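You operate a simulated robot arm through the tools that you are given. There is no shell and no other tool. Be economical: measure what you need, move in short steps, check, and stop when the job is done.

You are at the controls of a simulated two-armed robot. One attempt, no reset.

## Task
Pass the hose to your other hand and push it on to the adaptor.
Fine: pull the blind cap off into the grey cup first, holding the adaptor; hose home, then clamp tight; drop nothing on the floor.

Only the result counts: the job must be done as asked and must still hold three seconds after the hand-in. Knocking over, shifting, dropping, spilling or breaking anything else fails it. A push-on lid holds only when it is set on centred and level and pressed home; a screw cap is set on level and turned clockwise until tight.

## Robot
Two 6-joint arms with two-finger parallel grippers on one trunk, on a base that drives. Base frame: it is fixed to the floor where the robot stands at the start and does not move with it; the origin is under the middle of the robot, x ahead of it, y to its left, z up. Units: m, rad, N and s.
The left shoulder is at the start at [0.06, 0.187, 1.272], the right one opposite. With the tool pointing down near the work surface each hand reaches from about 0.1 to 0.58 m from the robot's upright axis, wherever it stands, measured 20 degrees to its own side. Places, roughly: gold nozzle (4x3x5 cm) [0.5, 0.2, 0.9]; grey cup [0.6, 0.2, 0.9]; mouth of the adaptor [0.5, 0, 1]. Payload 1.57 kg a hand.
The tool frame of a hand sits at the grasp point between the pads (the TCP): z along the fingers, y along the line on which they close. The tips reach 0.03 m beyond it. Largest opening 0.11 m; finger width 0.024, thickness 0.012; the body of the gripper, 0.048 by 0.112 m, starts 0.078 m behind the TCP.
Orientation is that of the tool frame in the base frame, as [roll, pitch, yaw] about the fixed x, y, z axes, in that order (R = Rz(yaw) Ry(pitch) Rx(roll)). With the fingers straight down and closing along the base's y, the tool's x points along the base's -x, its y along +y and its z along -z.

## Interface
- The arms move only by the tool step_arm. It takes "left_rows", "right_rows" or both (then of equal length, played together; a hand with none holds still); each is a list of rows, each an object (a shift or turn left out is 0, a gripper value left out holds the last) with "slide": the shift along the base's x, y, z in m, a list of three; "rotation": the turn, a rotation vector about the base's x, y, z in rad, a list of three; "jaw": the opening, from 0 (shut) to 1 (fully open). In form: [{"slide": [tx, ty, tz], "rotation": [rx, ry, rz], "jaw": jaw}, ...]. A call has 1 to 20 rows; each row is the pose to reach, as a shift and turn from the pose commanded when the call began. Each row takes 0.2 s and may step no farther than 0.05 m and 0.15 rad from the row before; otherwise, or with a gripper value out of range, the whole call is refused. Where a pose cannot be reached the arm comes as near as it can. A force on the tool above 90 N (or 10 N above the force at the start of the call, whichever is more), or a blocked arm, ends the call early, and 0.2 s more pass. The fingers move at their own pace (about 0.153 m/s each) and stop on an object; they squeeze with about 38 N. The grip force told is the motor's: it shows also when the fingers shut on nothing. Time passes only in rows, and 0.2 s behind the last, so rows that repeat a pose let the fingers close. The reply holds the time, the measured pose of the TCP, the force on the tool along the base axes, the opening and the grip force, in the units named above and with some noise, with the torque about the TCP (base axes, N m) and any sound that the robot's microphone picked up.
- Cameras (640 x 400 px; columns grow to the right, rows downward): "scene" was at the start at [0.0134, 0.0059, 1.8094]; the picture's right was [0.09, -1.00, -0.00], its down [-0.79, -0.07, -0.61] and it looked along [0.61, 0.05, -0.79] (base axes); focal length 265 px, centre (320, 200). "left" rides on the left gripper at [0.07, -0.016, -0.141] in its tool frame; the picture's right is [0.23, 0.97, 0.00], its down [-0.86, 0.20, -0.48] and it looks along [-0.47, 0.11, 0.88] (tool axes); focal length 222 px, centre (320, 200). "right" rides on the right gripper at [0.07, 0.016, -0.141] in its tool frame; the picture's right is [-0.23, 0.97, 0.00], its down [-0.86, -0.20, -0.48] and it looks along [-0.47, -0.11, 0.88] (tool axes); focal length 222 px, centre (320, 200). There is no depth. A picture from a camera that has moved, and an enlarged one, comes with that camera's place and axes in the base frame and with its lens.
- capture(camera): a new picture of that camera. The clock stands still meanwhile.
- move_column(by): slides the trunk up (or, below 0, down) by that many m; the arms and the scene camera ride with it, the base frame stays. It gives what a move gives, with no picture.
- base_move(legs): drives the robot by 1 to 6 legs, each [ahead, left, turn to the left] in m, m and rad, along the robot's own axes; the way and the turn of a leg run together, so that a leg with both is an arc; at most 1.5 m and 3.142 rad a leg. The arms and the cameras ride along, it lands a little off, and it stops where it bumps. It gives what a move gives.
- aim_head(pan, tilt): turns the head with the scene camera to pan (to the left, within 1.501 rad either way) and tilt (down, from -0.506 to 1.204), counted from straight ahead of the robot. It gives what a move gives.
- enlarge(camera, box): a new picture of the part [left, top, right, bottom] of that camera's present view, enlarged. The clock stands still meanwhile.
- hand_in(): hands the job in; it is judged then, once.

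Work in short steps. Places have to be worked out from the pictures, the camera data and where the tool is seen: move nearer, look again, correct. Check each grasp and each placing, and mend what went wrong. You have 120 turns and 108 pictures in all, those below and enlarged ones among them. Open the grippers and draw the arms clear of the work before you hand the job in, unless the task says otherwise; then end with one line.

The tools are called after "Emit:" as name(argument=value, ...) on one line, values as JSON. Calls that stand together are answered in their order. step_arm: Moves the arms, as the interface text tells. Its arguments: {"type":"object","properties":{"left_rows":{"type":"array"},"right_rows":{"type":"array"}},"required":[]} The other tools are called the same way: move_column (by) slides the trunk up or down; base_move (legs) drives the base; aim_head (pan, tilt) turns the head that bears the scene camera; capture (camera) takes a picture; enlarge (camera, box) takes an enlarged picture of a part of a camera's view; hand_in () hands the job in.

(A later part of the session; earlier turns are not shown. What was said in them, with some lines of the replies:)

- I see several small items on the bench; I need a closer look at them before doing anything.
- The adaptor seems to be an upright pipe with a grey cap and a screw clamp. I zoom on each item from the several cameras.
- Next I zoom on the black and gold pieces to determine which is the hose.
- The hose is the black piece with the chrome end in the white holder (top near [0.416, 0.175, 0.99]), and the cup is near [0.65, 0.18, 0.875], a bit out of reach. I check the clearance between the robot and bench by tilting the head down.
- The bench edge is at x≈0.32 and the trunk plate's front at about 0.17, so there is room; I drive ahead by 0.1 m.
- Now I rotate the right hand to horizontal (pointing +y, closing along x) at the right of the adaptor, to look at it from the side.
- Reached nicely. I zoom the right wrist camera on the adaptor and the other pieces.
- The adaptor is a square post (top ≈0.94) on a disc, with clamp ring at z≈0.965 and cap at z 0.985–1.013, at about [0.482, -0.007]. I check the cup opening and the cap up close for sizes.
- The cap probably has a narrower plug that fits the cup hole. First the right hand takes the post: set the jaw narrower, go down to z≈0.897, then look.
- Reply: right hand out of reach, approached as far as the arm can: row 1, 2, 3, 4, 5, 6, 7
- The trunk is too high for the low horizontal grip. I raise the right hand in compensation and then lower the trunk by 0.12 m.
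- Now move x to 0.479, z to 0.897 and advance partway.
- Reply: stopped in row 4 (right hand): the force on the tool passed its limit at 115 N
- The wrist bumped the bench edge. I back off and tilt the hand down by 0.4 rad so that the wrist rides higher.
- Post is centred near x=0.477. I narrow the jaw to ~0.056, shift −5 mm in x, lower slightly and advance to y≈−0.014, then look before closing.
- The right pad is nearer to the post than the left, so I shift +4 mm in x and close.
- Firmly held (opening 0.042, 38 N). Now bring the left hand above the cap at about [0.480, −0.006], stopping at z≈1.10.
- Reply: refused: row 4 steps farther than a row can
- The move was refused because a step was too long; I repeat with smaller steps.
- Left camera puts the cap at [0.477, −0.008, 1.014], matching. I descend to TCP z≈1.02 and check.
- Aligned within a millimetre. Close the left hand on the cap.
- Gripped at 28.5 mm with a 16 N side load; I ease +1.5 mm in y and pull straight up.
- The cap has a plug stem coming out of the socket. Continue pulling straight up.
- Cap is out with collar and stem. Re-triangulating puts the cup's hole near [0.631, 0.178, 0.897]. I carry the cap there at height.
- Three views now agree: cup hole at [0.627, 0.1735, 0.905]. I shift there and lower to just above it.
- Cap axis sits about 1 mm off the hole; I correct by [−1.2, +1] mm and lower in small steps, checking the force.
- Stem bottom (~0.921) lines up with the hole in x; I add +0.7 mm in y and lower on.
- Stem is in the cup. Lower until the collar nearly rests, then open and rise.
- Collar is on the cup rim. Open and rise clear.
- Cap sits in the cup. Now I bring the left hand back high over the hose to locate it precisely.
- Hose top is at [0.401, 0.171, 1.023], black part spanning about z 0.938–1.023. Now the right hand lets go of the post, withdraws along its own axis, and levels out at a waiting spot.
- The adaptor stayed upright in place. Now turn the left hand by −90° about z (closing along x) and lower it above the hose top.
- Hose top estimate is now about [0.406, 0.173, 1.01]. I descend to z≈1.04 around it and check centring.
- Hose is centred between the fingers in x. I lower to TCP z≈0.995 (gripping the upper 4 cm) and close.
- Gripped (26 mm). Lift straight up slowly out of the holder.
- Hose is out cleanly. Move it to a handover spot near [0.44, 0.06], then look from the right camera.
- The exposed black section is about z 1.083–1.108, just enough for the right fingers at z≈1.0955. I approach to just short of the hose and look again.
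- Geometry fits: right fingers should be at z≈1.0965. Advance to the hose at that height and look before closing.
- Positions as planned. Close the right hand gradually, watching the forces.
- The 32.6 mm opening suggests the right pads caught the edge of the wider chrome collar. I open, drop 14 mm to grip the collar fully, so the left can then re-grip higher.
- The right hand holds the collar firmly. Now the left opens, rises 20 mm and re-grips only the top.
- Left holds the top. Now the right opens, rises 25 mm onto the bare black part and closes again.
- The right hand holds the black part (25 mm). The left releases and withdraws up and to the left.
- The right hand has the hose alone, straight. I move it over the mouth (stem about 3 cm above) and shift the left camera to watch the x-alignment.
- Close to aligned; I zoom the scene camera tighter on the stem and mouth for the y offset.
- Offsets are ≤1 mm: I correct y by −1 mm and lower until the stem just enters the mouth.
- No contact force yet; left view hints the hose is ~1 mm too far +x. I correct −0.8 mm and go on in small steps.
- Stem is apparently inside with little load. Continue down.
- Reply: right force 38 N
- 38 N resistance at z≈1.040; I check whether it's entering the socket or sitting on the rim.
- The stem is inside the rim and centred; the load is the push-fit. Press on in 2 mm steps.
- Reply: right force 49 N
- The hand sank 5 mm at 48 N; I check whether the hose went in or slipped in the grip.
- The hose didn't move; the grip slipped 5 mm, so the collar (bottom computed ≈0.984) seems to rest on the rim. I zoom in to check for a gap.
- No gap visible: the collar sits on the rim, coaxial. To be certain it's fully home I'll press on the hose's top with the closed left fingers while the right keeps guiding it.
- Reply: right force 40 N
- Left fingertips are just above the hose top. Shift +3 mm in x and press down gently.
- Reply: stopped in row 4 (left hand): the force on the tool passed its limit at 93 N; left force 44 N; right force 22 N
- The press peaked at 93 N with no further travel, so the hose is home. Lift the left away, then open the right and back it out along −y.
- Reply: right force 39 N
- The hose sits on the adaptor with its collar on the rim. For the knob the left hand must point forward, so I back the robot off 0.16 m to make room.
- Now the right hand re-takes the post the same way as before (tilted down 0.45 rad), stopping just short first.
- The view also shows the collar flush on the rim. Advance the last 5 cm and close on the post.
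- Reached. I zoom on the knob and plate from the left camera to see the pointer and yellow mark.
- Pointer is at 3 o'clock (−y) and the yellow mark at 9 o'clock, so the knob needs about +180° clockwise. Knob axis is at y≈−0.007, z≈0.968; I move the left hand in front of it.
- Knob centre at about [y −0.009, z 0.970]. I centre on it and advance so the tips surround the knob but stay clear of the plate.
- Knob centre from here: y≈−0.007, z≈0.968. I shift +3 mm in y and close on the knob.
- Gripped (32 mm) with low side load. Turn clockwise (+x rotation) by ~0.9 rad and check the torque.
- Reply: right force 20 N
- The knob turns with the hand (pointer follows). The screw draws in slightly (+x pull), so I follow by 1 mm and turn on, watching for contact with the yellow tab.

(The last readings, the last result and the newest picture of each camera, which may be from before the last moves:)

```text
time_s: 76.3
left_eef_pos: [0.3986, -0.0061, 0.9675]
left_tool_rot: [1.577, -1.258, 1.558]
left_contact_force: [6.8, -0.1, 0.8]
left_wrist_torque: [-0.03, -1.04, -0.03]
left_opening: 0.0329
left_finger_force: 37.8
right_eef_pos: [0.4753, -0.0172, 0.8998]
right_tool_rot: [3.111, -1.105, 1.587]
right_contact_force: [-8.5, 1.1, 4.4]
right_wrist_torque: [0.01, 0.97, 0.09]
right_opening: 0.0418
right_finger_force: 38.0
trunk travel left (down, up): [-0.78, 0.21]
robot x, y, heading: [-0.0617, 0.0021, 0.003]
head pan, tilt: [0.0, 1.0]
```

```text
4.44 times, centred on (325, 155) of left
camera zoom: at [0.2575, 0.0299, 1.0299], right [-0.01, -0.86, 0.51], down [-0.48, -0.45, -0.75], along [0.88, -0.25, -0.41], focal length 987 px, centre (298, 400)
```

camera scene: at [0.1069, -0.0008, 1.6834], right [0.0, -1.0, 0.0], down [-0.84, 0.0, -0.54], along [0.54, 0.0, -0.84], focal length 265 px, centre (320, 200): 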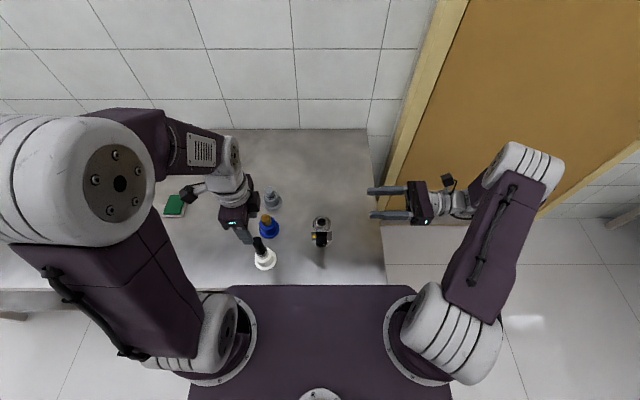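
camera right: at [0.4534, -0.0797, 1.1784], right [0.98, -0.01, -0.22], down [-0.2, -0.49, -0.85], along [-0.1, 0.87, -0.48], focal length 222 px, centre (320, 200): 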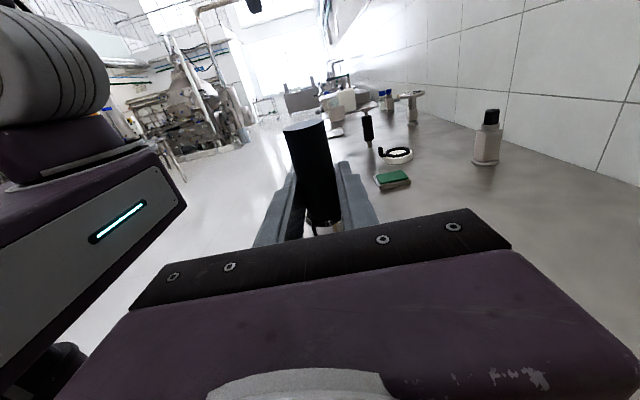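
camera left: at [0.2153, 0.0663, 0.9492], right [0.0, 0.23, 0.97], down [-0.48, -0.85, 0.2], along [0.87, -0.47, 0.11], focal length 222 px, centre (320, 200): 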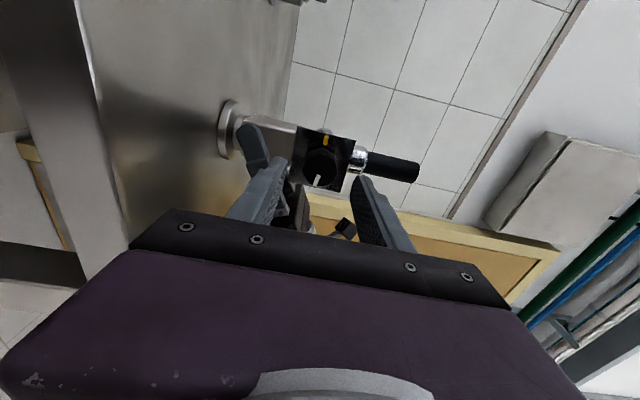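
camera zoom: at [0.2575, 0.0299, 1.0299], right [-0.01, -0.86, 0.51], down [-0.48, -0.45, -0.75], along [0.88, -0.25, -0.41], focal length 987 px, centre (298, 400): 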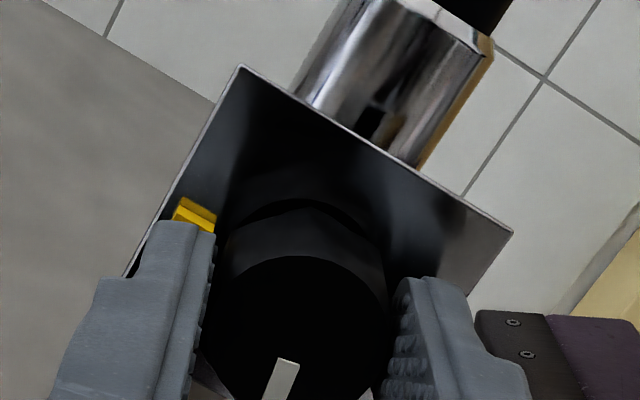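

The fingertip is close to the yellow tab; to be safe I open, back off 5 mm, and re-grip before turning past it.

Emit:
step_arm(left_rows=[{"jaw": 0.38}, {"jaw": 0.38}, {"slide": [-0.0055, -0.001, 0], "jaw": 0.38}, {"slide": [-0.0055, -0.001, 0], "jaw": 0.0}, {"slide": [-0.0055, -0.001, 0], "jaw": 0.0}, {"slide": [-0.0055, -0.001, 0], "jaw": 0.0}])

Emit:
step_arm(left_rows=[{"rotation": [0.1, 0, 0]}, {"rotation": [0.2, 0, 0]}, {"rotation": [0.3, 0, 0]}, {"rotation": [0.4, 0, 0]}, {"rotation": [0.5, 0, 0]}])

Emit:
enlarge(camera="left", box=[260, 110, 390, 200])

```text
time_s: 77.7
left_eef_pos: [0.393, -0.0081, 0.9657]
left_tool_rot: [1.581, -1.257, 1.553]
left_contact_force: [1.7, 1.8, -0.9]
left_wrist_torque: [-0.01, -0.05, -0.23]
left_opening: 0.0325
left_finger_force: 38.0
right_eef_pos: [0.4746, -0.0198, 0.8996]
right_tool_rot: [3.112, -1.106, 1.589]
right_contact_force: [-0.3, -4.0, 4.3]
right_wrist_torque: [0.11, 0.17, 0.44]
right_opening: 0.0418
right_finger_force: 38.3
trunk travel left (down, up): [-0.78, 0.21]
robot x, y, heading: [-0.0644, -0.0031, -0.003]
head pan, tilt: [0.0, 1.0]
```

```text
time_s: 78.9
left_eef_pos: [0.394, -0.0082, 0.9663]
left_tool_rot: [-1.618, -1.383, -1.527]
left_contact_force: [5.7, 9.2, -13.8]
left_wrist_torque: [-0.01, 0.1, 0.46]
left_opening: 0.0326
left_finger_force: 38.2
right_eef_pos: [0.4762, -0.017, 0.9008]
right_tool_rot: [3.111, -1.106, 1.59]
right_contact_force: [-5.8, -9.6, 13.0]
right_wrist_torque: [0.74, 0.93, 0.4]
right_opening: 0.0419
right_finger_force: 38.2
trunk travel left (down, up): [-0.78, 0.21]
robot x, y, heading: [-0.0629, -0.003, 0.004]
head pan, tilt: [0.0, 1.0]
```

```text
4.44 times, centred on (325, 155) of left
camera zoom: at [0.2534, -0.0055, 1.0402], right [0.0, -1.0, 0.04], down [-0.49, -0.03, -0.87], along [0.87, -0.02, -0.49], focal length 987 px, centre (298, 400)
```

zoom: 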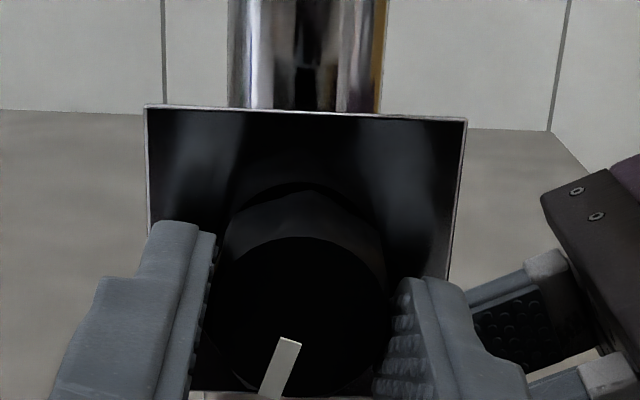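

Past the tab without contact. I relieve the side load (+0.7 mm y, −1 mm z) and continue turning.

Emit:
step_arm(left_rows=[{"slide": [0, 0.0007, -0.001], "rotation": [0.1, 0, 0]}, {"slide": [0, 0.0007, -0.001], "rotation": [0.22, 0, 0]}, {"slide": [0, 0.0007, -0.001], "rotation": [0.34, 0, 0]}, {"slide": [0, 0.0007, -0.001], "rotation": [0.46, 0, 0]}, {"slide": [0, 0.0007, -0.001], "rotation": [0.58, 0, 0]}, {"slide": [0, 0.0007, -0.001], "rotation": [0.7, 0, 0]}])

```text
time_s: 80.3
left_eef_pos: [0.3954, -0.0073, 0.9668]
left_tool_rot: [-1.578, -0.682, -1.564]
left_contact_force: [-9.1, 8.3, -0.7]
left_wrist_torque: [0.0, -0.11, 0.55]
left_opening: 0.0326
left_finger_force: 37.9
right_eef_pos: [0.4767, -0.0182, 0.8998]
right_tool_rot: [3.109, -1.105, 1.59]
right_contact_force: [11.4, -8.7, 0.4]
right_wrist_torque: [0.59, 0.92, 0.0]
right_opening: 0.0419
right_finger_force: 38.0
trunk travel left (down, up): [-0.78, 0.21]
robot x, y, heading: [-0.0597, -0.0016, -0.001]
head pan, tilt: [0.0, 1.0]
```

Continue another 0.5 rad, watching torque about x.

Emit:
step_arm(left_rows=[{"slide": [0, 0.0005, 0], "rotation": [0.12, 0, 0]}, {"slide": [0, 0.0005, 0], "rotation": [0.24, 0, 0]}, {"slide": [0, 0.0005, 0], "rotation": [0.36, 0, 0]}, {"slide": [0, 0.0005, 0], "rotation": [0.48, 0, 0]}])

Emit:
enlarge(camera="left", box=[240, 90, 410, 220])

```text
time_s: 81.3
left_eef_pos: [0.3938, -0.0074, 0.9683]
left_tool_rot: [-1.575, -0.201, -1.568]
left_contact_force: [-13.7, 6.3, 5.1]
left_wrist_torque: [-0.04, -0.3, 0.43]
left_opening: 0.0324
left_finger_force: 37.8
right_eef_pos: [0.4758, -0.0185, 0.8999]
right_tool_rot: [3.112, -1.105, 1.59]
right_contact_force: [14.1, -6.8, -1.3]
right_wrist_torque: [0.37, 1.02, -0.08]
right_opening: 0.0417
right_finger_force: 37.8
trunk travel left (down, up): [-0.78, 0.21]
robot x, y, heading: [-0.0609, -0.0032, 0.003]
head pan, tilt: [0.0, 1.0]
```

```text
3.08 times, centred on (325, 155) of left
camera zoom: at [0.2531, -0.0733, 0.9987], right [0.0, -0.42, -0.91], down [-0.48, 0.8, -0.36], along [0.88, 0.44, -0.2], focal length 684 px, centre (305, 338)
```

zoom: 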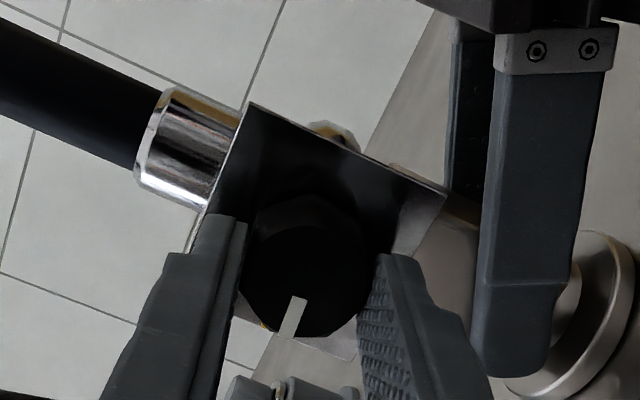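

Pointer nearly reaches the yellow mark; still no resisting torque. Turn 0.24 rad more.

Emit:
step_arm(left_rows=[{"rotation": [0.08, 0, 0]}, {"rotation": [0.16, 0, 0]}, {"rotation": [0.24, 0, 0]}])

Emit:
enlarge(camera="left", box=[260, 110, 370, 210])

```text
time_s: 82.1
left_eef_pos: [0.3935, -0.0077, 0.9678]
left_tool_rot: [-1.575, 0.036, -1.567]
left_contact_force: [-23.7, 2.8, 14.8]
left_wrist_torque: [-0.02, -0.75, -0.29]
left_opening: 0.0326
left_finger_force: 37.9
right_eef_pos: [0.4756, -0.0168, 0.8998]
right_tool_rot: [3.108, -1.103, 1.591]
right_contact_force: [23.1, -2.4, -9.1]
right_wrist_torque: [0.03, 1.34, 0.15]
right_opening: 0.0419
right_finger_force: 38.6
trunk travel left (down, up): [-0.78, 0.21]
robot x, y, heading: [-0.0604, 0.003, -0.002]
head pan, tilt: [0.0, 1.0]
```

```text
4.00 times, centred on (315, 160) of left
camera zoom: at [0.2533, -0.0785, 0.9823], right [0.0, -0.19, -0.98], down [-0.48, 0.86, -0.17], along [0.88, 0.47, -0.09], focal length 888 px, centre (340, 360)
```

zoom: 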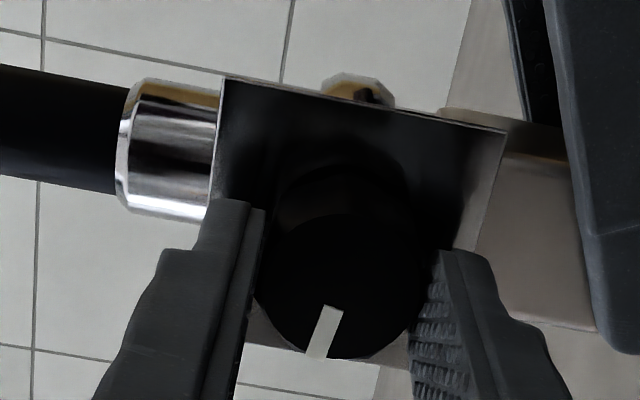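

Total turn is now ~182°, pointer about at the mark, yet no resisting torque. I check from the scene camera.

Emit:
enlarge(camera="scene", box=[290, 140, 350, 200])

```text
6.67 times, centred on (320, 170) of scene
camera zoom: at [-0.0531, -0.0007, 1.6835], right [0.0, -1.0, 0.0], down [-0.84, 0.0, -0.54], along [0.54, 0.0, -0.84], focal length 1766 px, centre (320, 400)
```

zoom: 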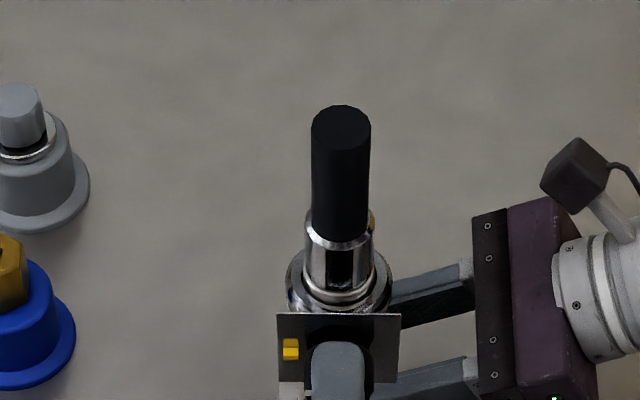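

Hose is upright and seated. To be sure the clamp is really tight, I turn a bit further (0.15 rad) and look for resisting torque.

Emit:
step_arm(left_rows=[{"rotation": [0.05, 0, 0]}, {"rotation": [0.1, 0, 0]}, {"rotation": [0.15, 0, 0]}])

Emit:
enlarge(camera="left", box=[260, 110, 370, 210])

```text
time_s: 82.9
left_eef_pos: [0.3939, -0.0065, 0.9672]
left_tool_rot: [-1.572, 0.186, -1.565]
left_contact_force: [-12.5, 2.2, 15.6]
left_wrist_torque: [-0.05, -0.98, 0.16]
left_opening: 0.0323
left_finger_force: 38.0
right_eef_pos: [0.4746, -0.0169, 0.8999]
right_tool_rot: [3.11, -1.105, 1.591]
right_contact_force: [16.4, -2.8, -6.5]
right_wrist_torque: [-0.02, 0.66, -0.07]
right_opening: 0.042
right_finger_force: 38.1
trunk travel left (down, up): [-0.78, 0.21]
robot x, y, heading: [-0.059, 0.0011, -0.0]
head pan, tilt: [0.0, 1.0]
```

```text
4.00 times, centred on (315, 160) of left
camera zoom: at [0.2533, -0.0803, 0.9718], right [0.0, -0.04, -1.0], down [-0.48, 0.87, -0.04], along [0.88, 0.48, -0.02], focal length 888 px, centre (340, 360)
```

zoom: 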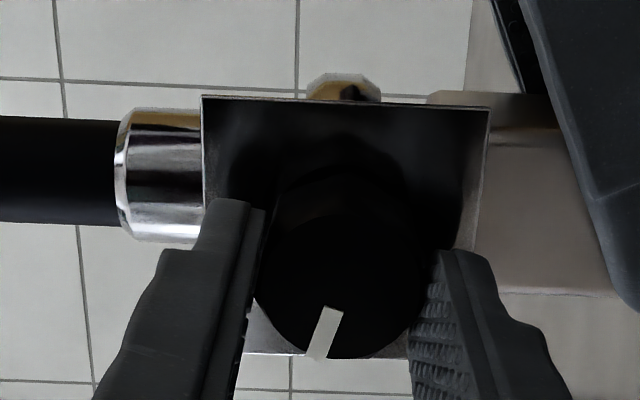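

There's no hard stop; the pointer is now ~11° past the mark. I turn back 0.1 rad so the pointer stands at the yellow mark (≈185° total), then release.

Emit:
step_arm(left_rows=[{"rotation": [-0.05, 0, 0]}, {"rotation": [-0.1, 0, 0]}, {"rotation": [-0.1, 0, 0]}, {"rotation": [-0.1, 0, 0], "jaw": 0.4}, {"rotation": [-0.1, 0, 0], "jaw": 0.45}, {"slide": [-0.015, 0, 0], "rotation": [-0.1, 0, 0]}, {"slide": [-0.035, 0, 0], "rotation": [-0.1, 0, 0]}])

Emit:
enlarge(camera="left", box=[240, 90, 410, 220])

```text
time_s: 84.5
left_eef_pos: [0.3582, -0.0069, 0.9663]
left_tool_rot: [-1.575, 0.085, -1.566]
left_contact_force: [0.3, 0.0, 1.3]
left_wrist_torque: [-0.01, -0.02, -0.01]
left_opening: 0.0493
left_finger_force: 0.1
right_eef_pos: [0.4752, -0.0179, 0.9011]
right_tool_rot: [3.113, -1.105, 1.591]
right_contact_force: [-2.5, 0.4, -0.9]
right_wrist_torque: [-0.03, 0.11, -0.02]
right_opening: 0.0419
right_finger_force: 38.3
trunk travel left (down, up): [-0.78, 0.21]
robot x, y, heading: [-0.0596, -0.0004, 0.01]
head pan, tilt: [0.0, 1.0]
```

```text
3.08 times, centred on (325, 155) of left
camera zoom: at [0.218, -0.0796, 0.9775], right [0.0, -0.14, -0.99], down [-0.48, 0.87, -0.12], along [0.88, 0.48, -0.07], focal length 684 px, centre (305, 338)
```

zoom: 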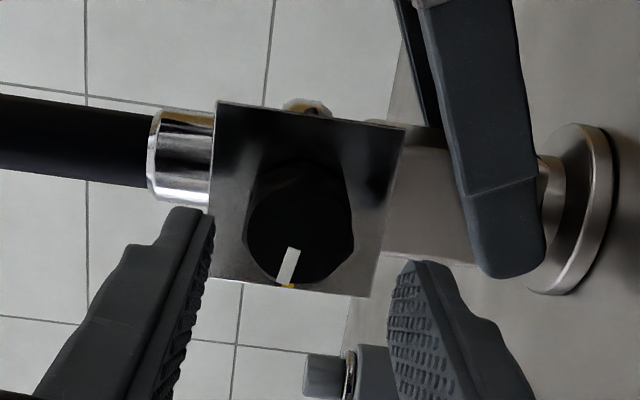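

The pointer now points straight at the yellow mark. Withdraw the left hand up, then release the post with the right and back out.

Emit:
step_arm(left_rows=[{"slide": [-0.012, 0, 0.01]}, {"slide": [-0.015, 0.01, 0.05]}, {"slide": [-0.015, 0.03, 0.09]}, {"slide": [-0.015, 0.06, 0.13]}, {"slide": [-0.015, 0.09, 0.16]}, {"slide": [-0.015, 0.12, 0.18]}])

Emit:
step_arm(right_rows=[{"jaw": 0.45}, {"jaw": 0.55}, {"jaw": 0.55}, {"slide": [0, -0.02, 0.009]}, {"slide": [0, -0.05, 0.022]}, {"slide": [0, -0.08, 0.05]}, {"slide": [0, -0.11, 0.08]}, {"slide": [0, -0.14, 0.11]}, {"slide": [0, -0.16, 0.14]}])

Emit:
capture(camera="scene")

Emit:
enlarge(camera="scene", box=[260, 130, 350, 210])

```text
time_s: 85.5
left_eef_pos: [0.3678, 0.005, 1.0848]
left_tool_rot: [-1.468, -0.067, -1.558]
left_contact_force: [-0.3, 0.6, 0.0]
left_wrist_torque: [0.06, 0.02, -0.03]
left_opening: 0.0494
left_finger_force: 0.2
right_eef_pos: [0.475, -0.0173, 0.8997]
right_tool_rot: [3.111, -1.104, 1.591]
right_contact_force: [0.7, 1.0, 0.6]
right_wrist_torque: [-0.02, 0.08, -0.03]
right_opening: 0.0415
right_finger_force: 37.9
trunk travel left (down, up): [-0.78, 0.21]
robot x, y, heading: [-0.0594, -0.0015, 0.005]
head pan, tilt: [0.0, 1.0]
stopped in row 4 (left hand): the arm was blocked; the commanded pose is now the measured one
```

```text
time_s: 87.5
left_eef_pos: [0.3685, 0.0049, 1.085]
left_tool_rot: [-1.465, -0.068, -1.56]
left_contact_force: [-0.9, 0.3, 0.1]
left_wrist_torque: [-0.02, 0.04, -0.02]
left_opening: 0.0496
left_finger_force: 0.1
right_eef_pos: [0.477, -0.1813, 1.0425]
right_tool_rot: [3.114, -1.106, 1.588]
right_contact_force: [-0.1, 0.3, -1.0]
right_wrist_torque: [-0.03, 0.01, 0.04]
right_opening: 0.0605
right_finger_force: 0.0
trunk travel left (down, up): [-0.78, 0.21]
robot x, y, heading: [-0.0597, 0.0006, 0.002]
head pan, tilt: [0.0, 1.0]
```

```text
2 pictures are left
camera scene: at [-0.0531, -0.0012, 1.6834], right [0.0, -1.0, 0.0], down [-0.84, 0.0, -0.54], along [0.54, 0.0, -0.84], focal length 265 px, centre (320, 200)
```

scene: 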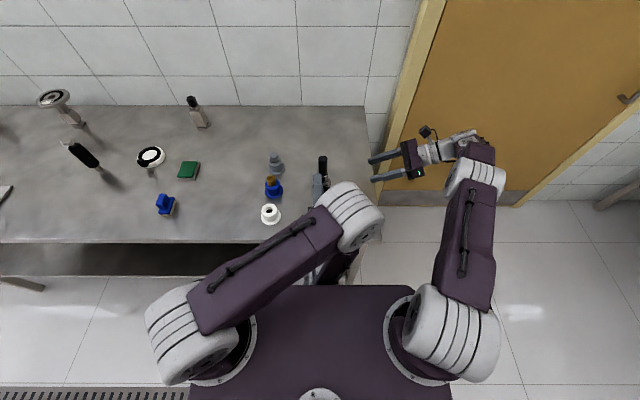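

```text
5.00 times, centred on (305, 170) of scene
camera zoom: at [-0.0531, -0.0012, 1.6834], right [0.0, -1.0, 0.0], down [-0.84, 0.0, -0.54], along [0.54, 0.0, -0.84], focal length 1324 px, centre (395, 350)
```

zoom: 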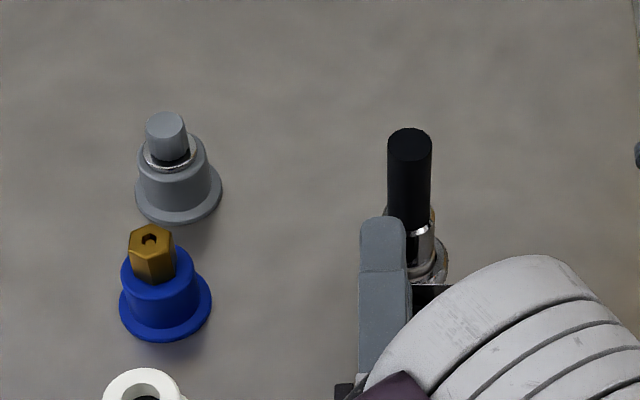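

The left arm was blocked in its fold, but it's free of contact. Driving the robot straight back draws both hands clear along −x.

Emit:
base_move(legs=[[-0.3, 0.0, 0.0]])

Emit:
enlarge(camera="scene", box=[250, 70, 370, 170])

```text
time_s: 89.5
left_eef_pos: [0.0707, 0.0004, 1.0838]
left_tool_rot: [-1.467, -0.068, -1.571]
left_contact_force: [-0.6, 1.1, 0.1]
left_wrist_torque: [-0.02, -0.01, -0.03]
left_opening: 0.0495
left_finger_force: 0.0
right_eef_pos: [0.1774, -0.1876, 1.0437]
right_tool_rot: [3.115, -1.104, 1.577]
right_contact_force: [-0.5, 0.5, -0.6]
right_wrist_torque: [-0.02, 0.05, 0.01]
right_opening: 0.0604
right_finger_force: 0.0
trunk travel left (down, up): [-0.78, 0.21]
robot x, y, heading: [-0.3574, 0.0012, -0.01]
head pan, tilt: [0.0, 1.0]
```

```text
4.00 times, centred on (310, 120) of scene
camera zoom: at [-0.349, -0.0002, 1.6834], right [-0.01, -1.0, 0.0], down [-0.84, 0.01, -0.54], along [0.54, 0.0, -0.84], focal length 1059 px, centre (360, 520)
```

zoom: 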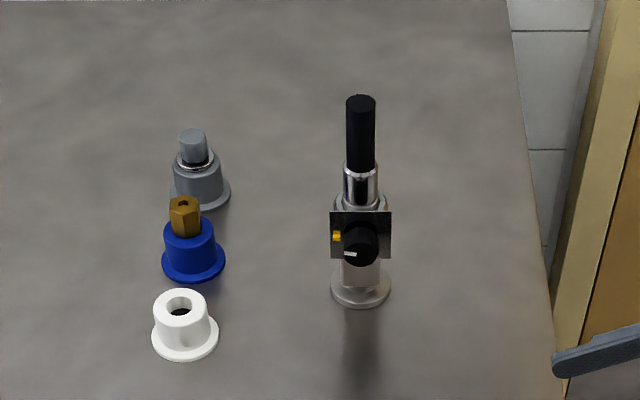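

The scene shows the cap in the grey cup, the hose upright and home on the adaptor, and the clamp pointer at the yellow mark. Both hands are open and clear, so I hand in.

Emit:
hand_in()

```text
The job is handed in.
```

I handed the job in: the blind cap is in the grey cup, the hose was passed to the right hand and pushed home on the adaptor, and the clamp knob is turned to its yellow mark. I felt no hard stop or resisting torque on the knob, so the mark is my only sign that the clamp is tight.
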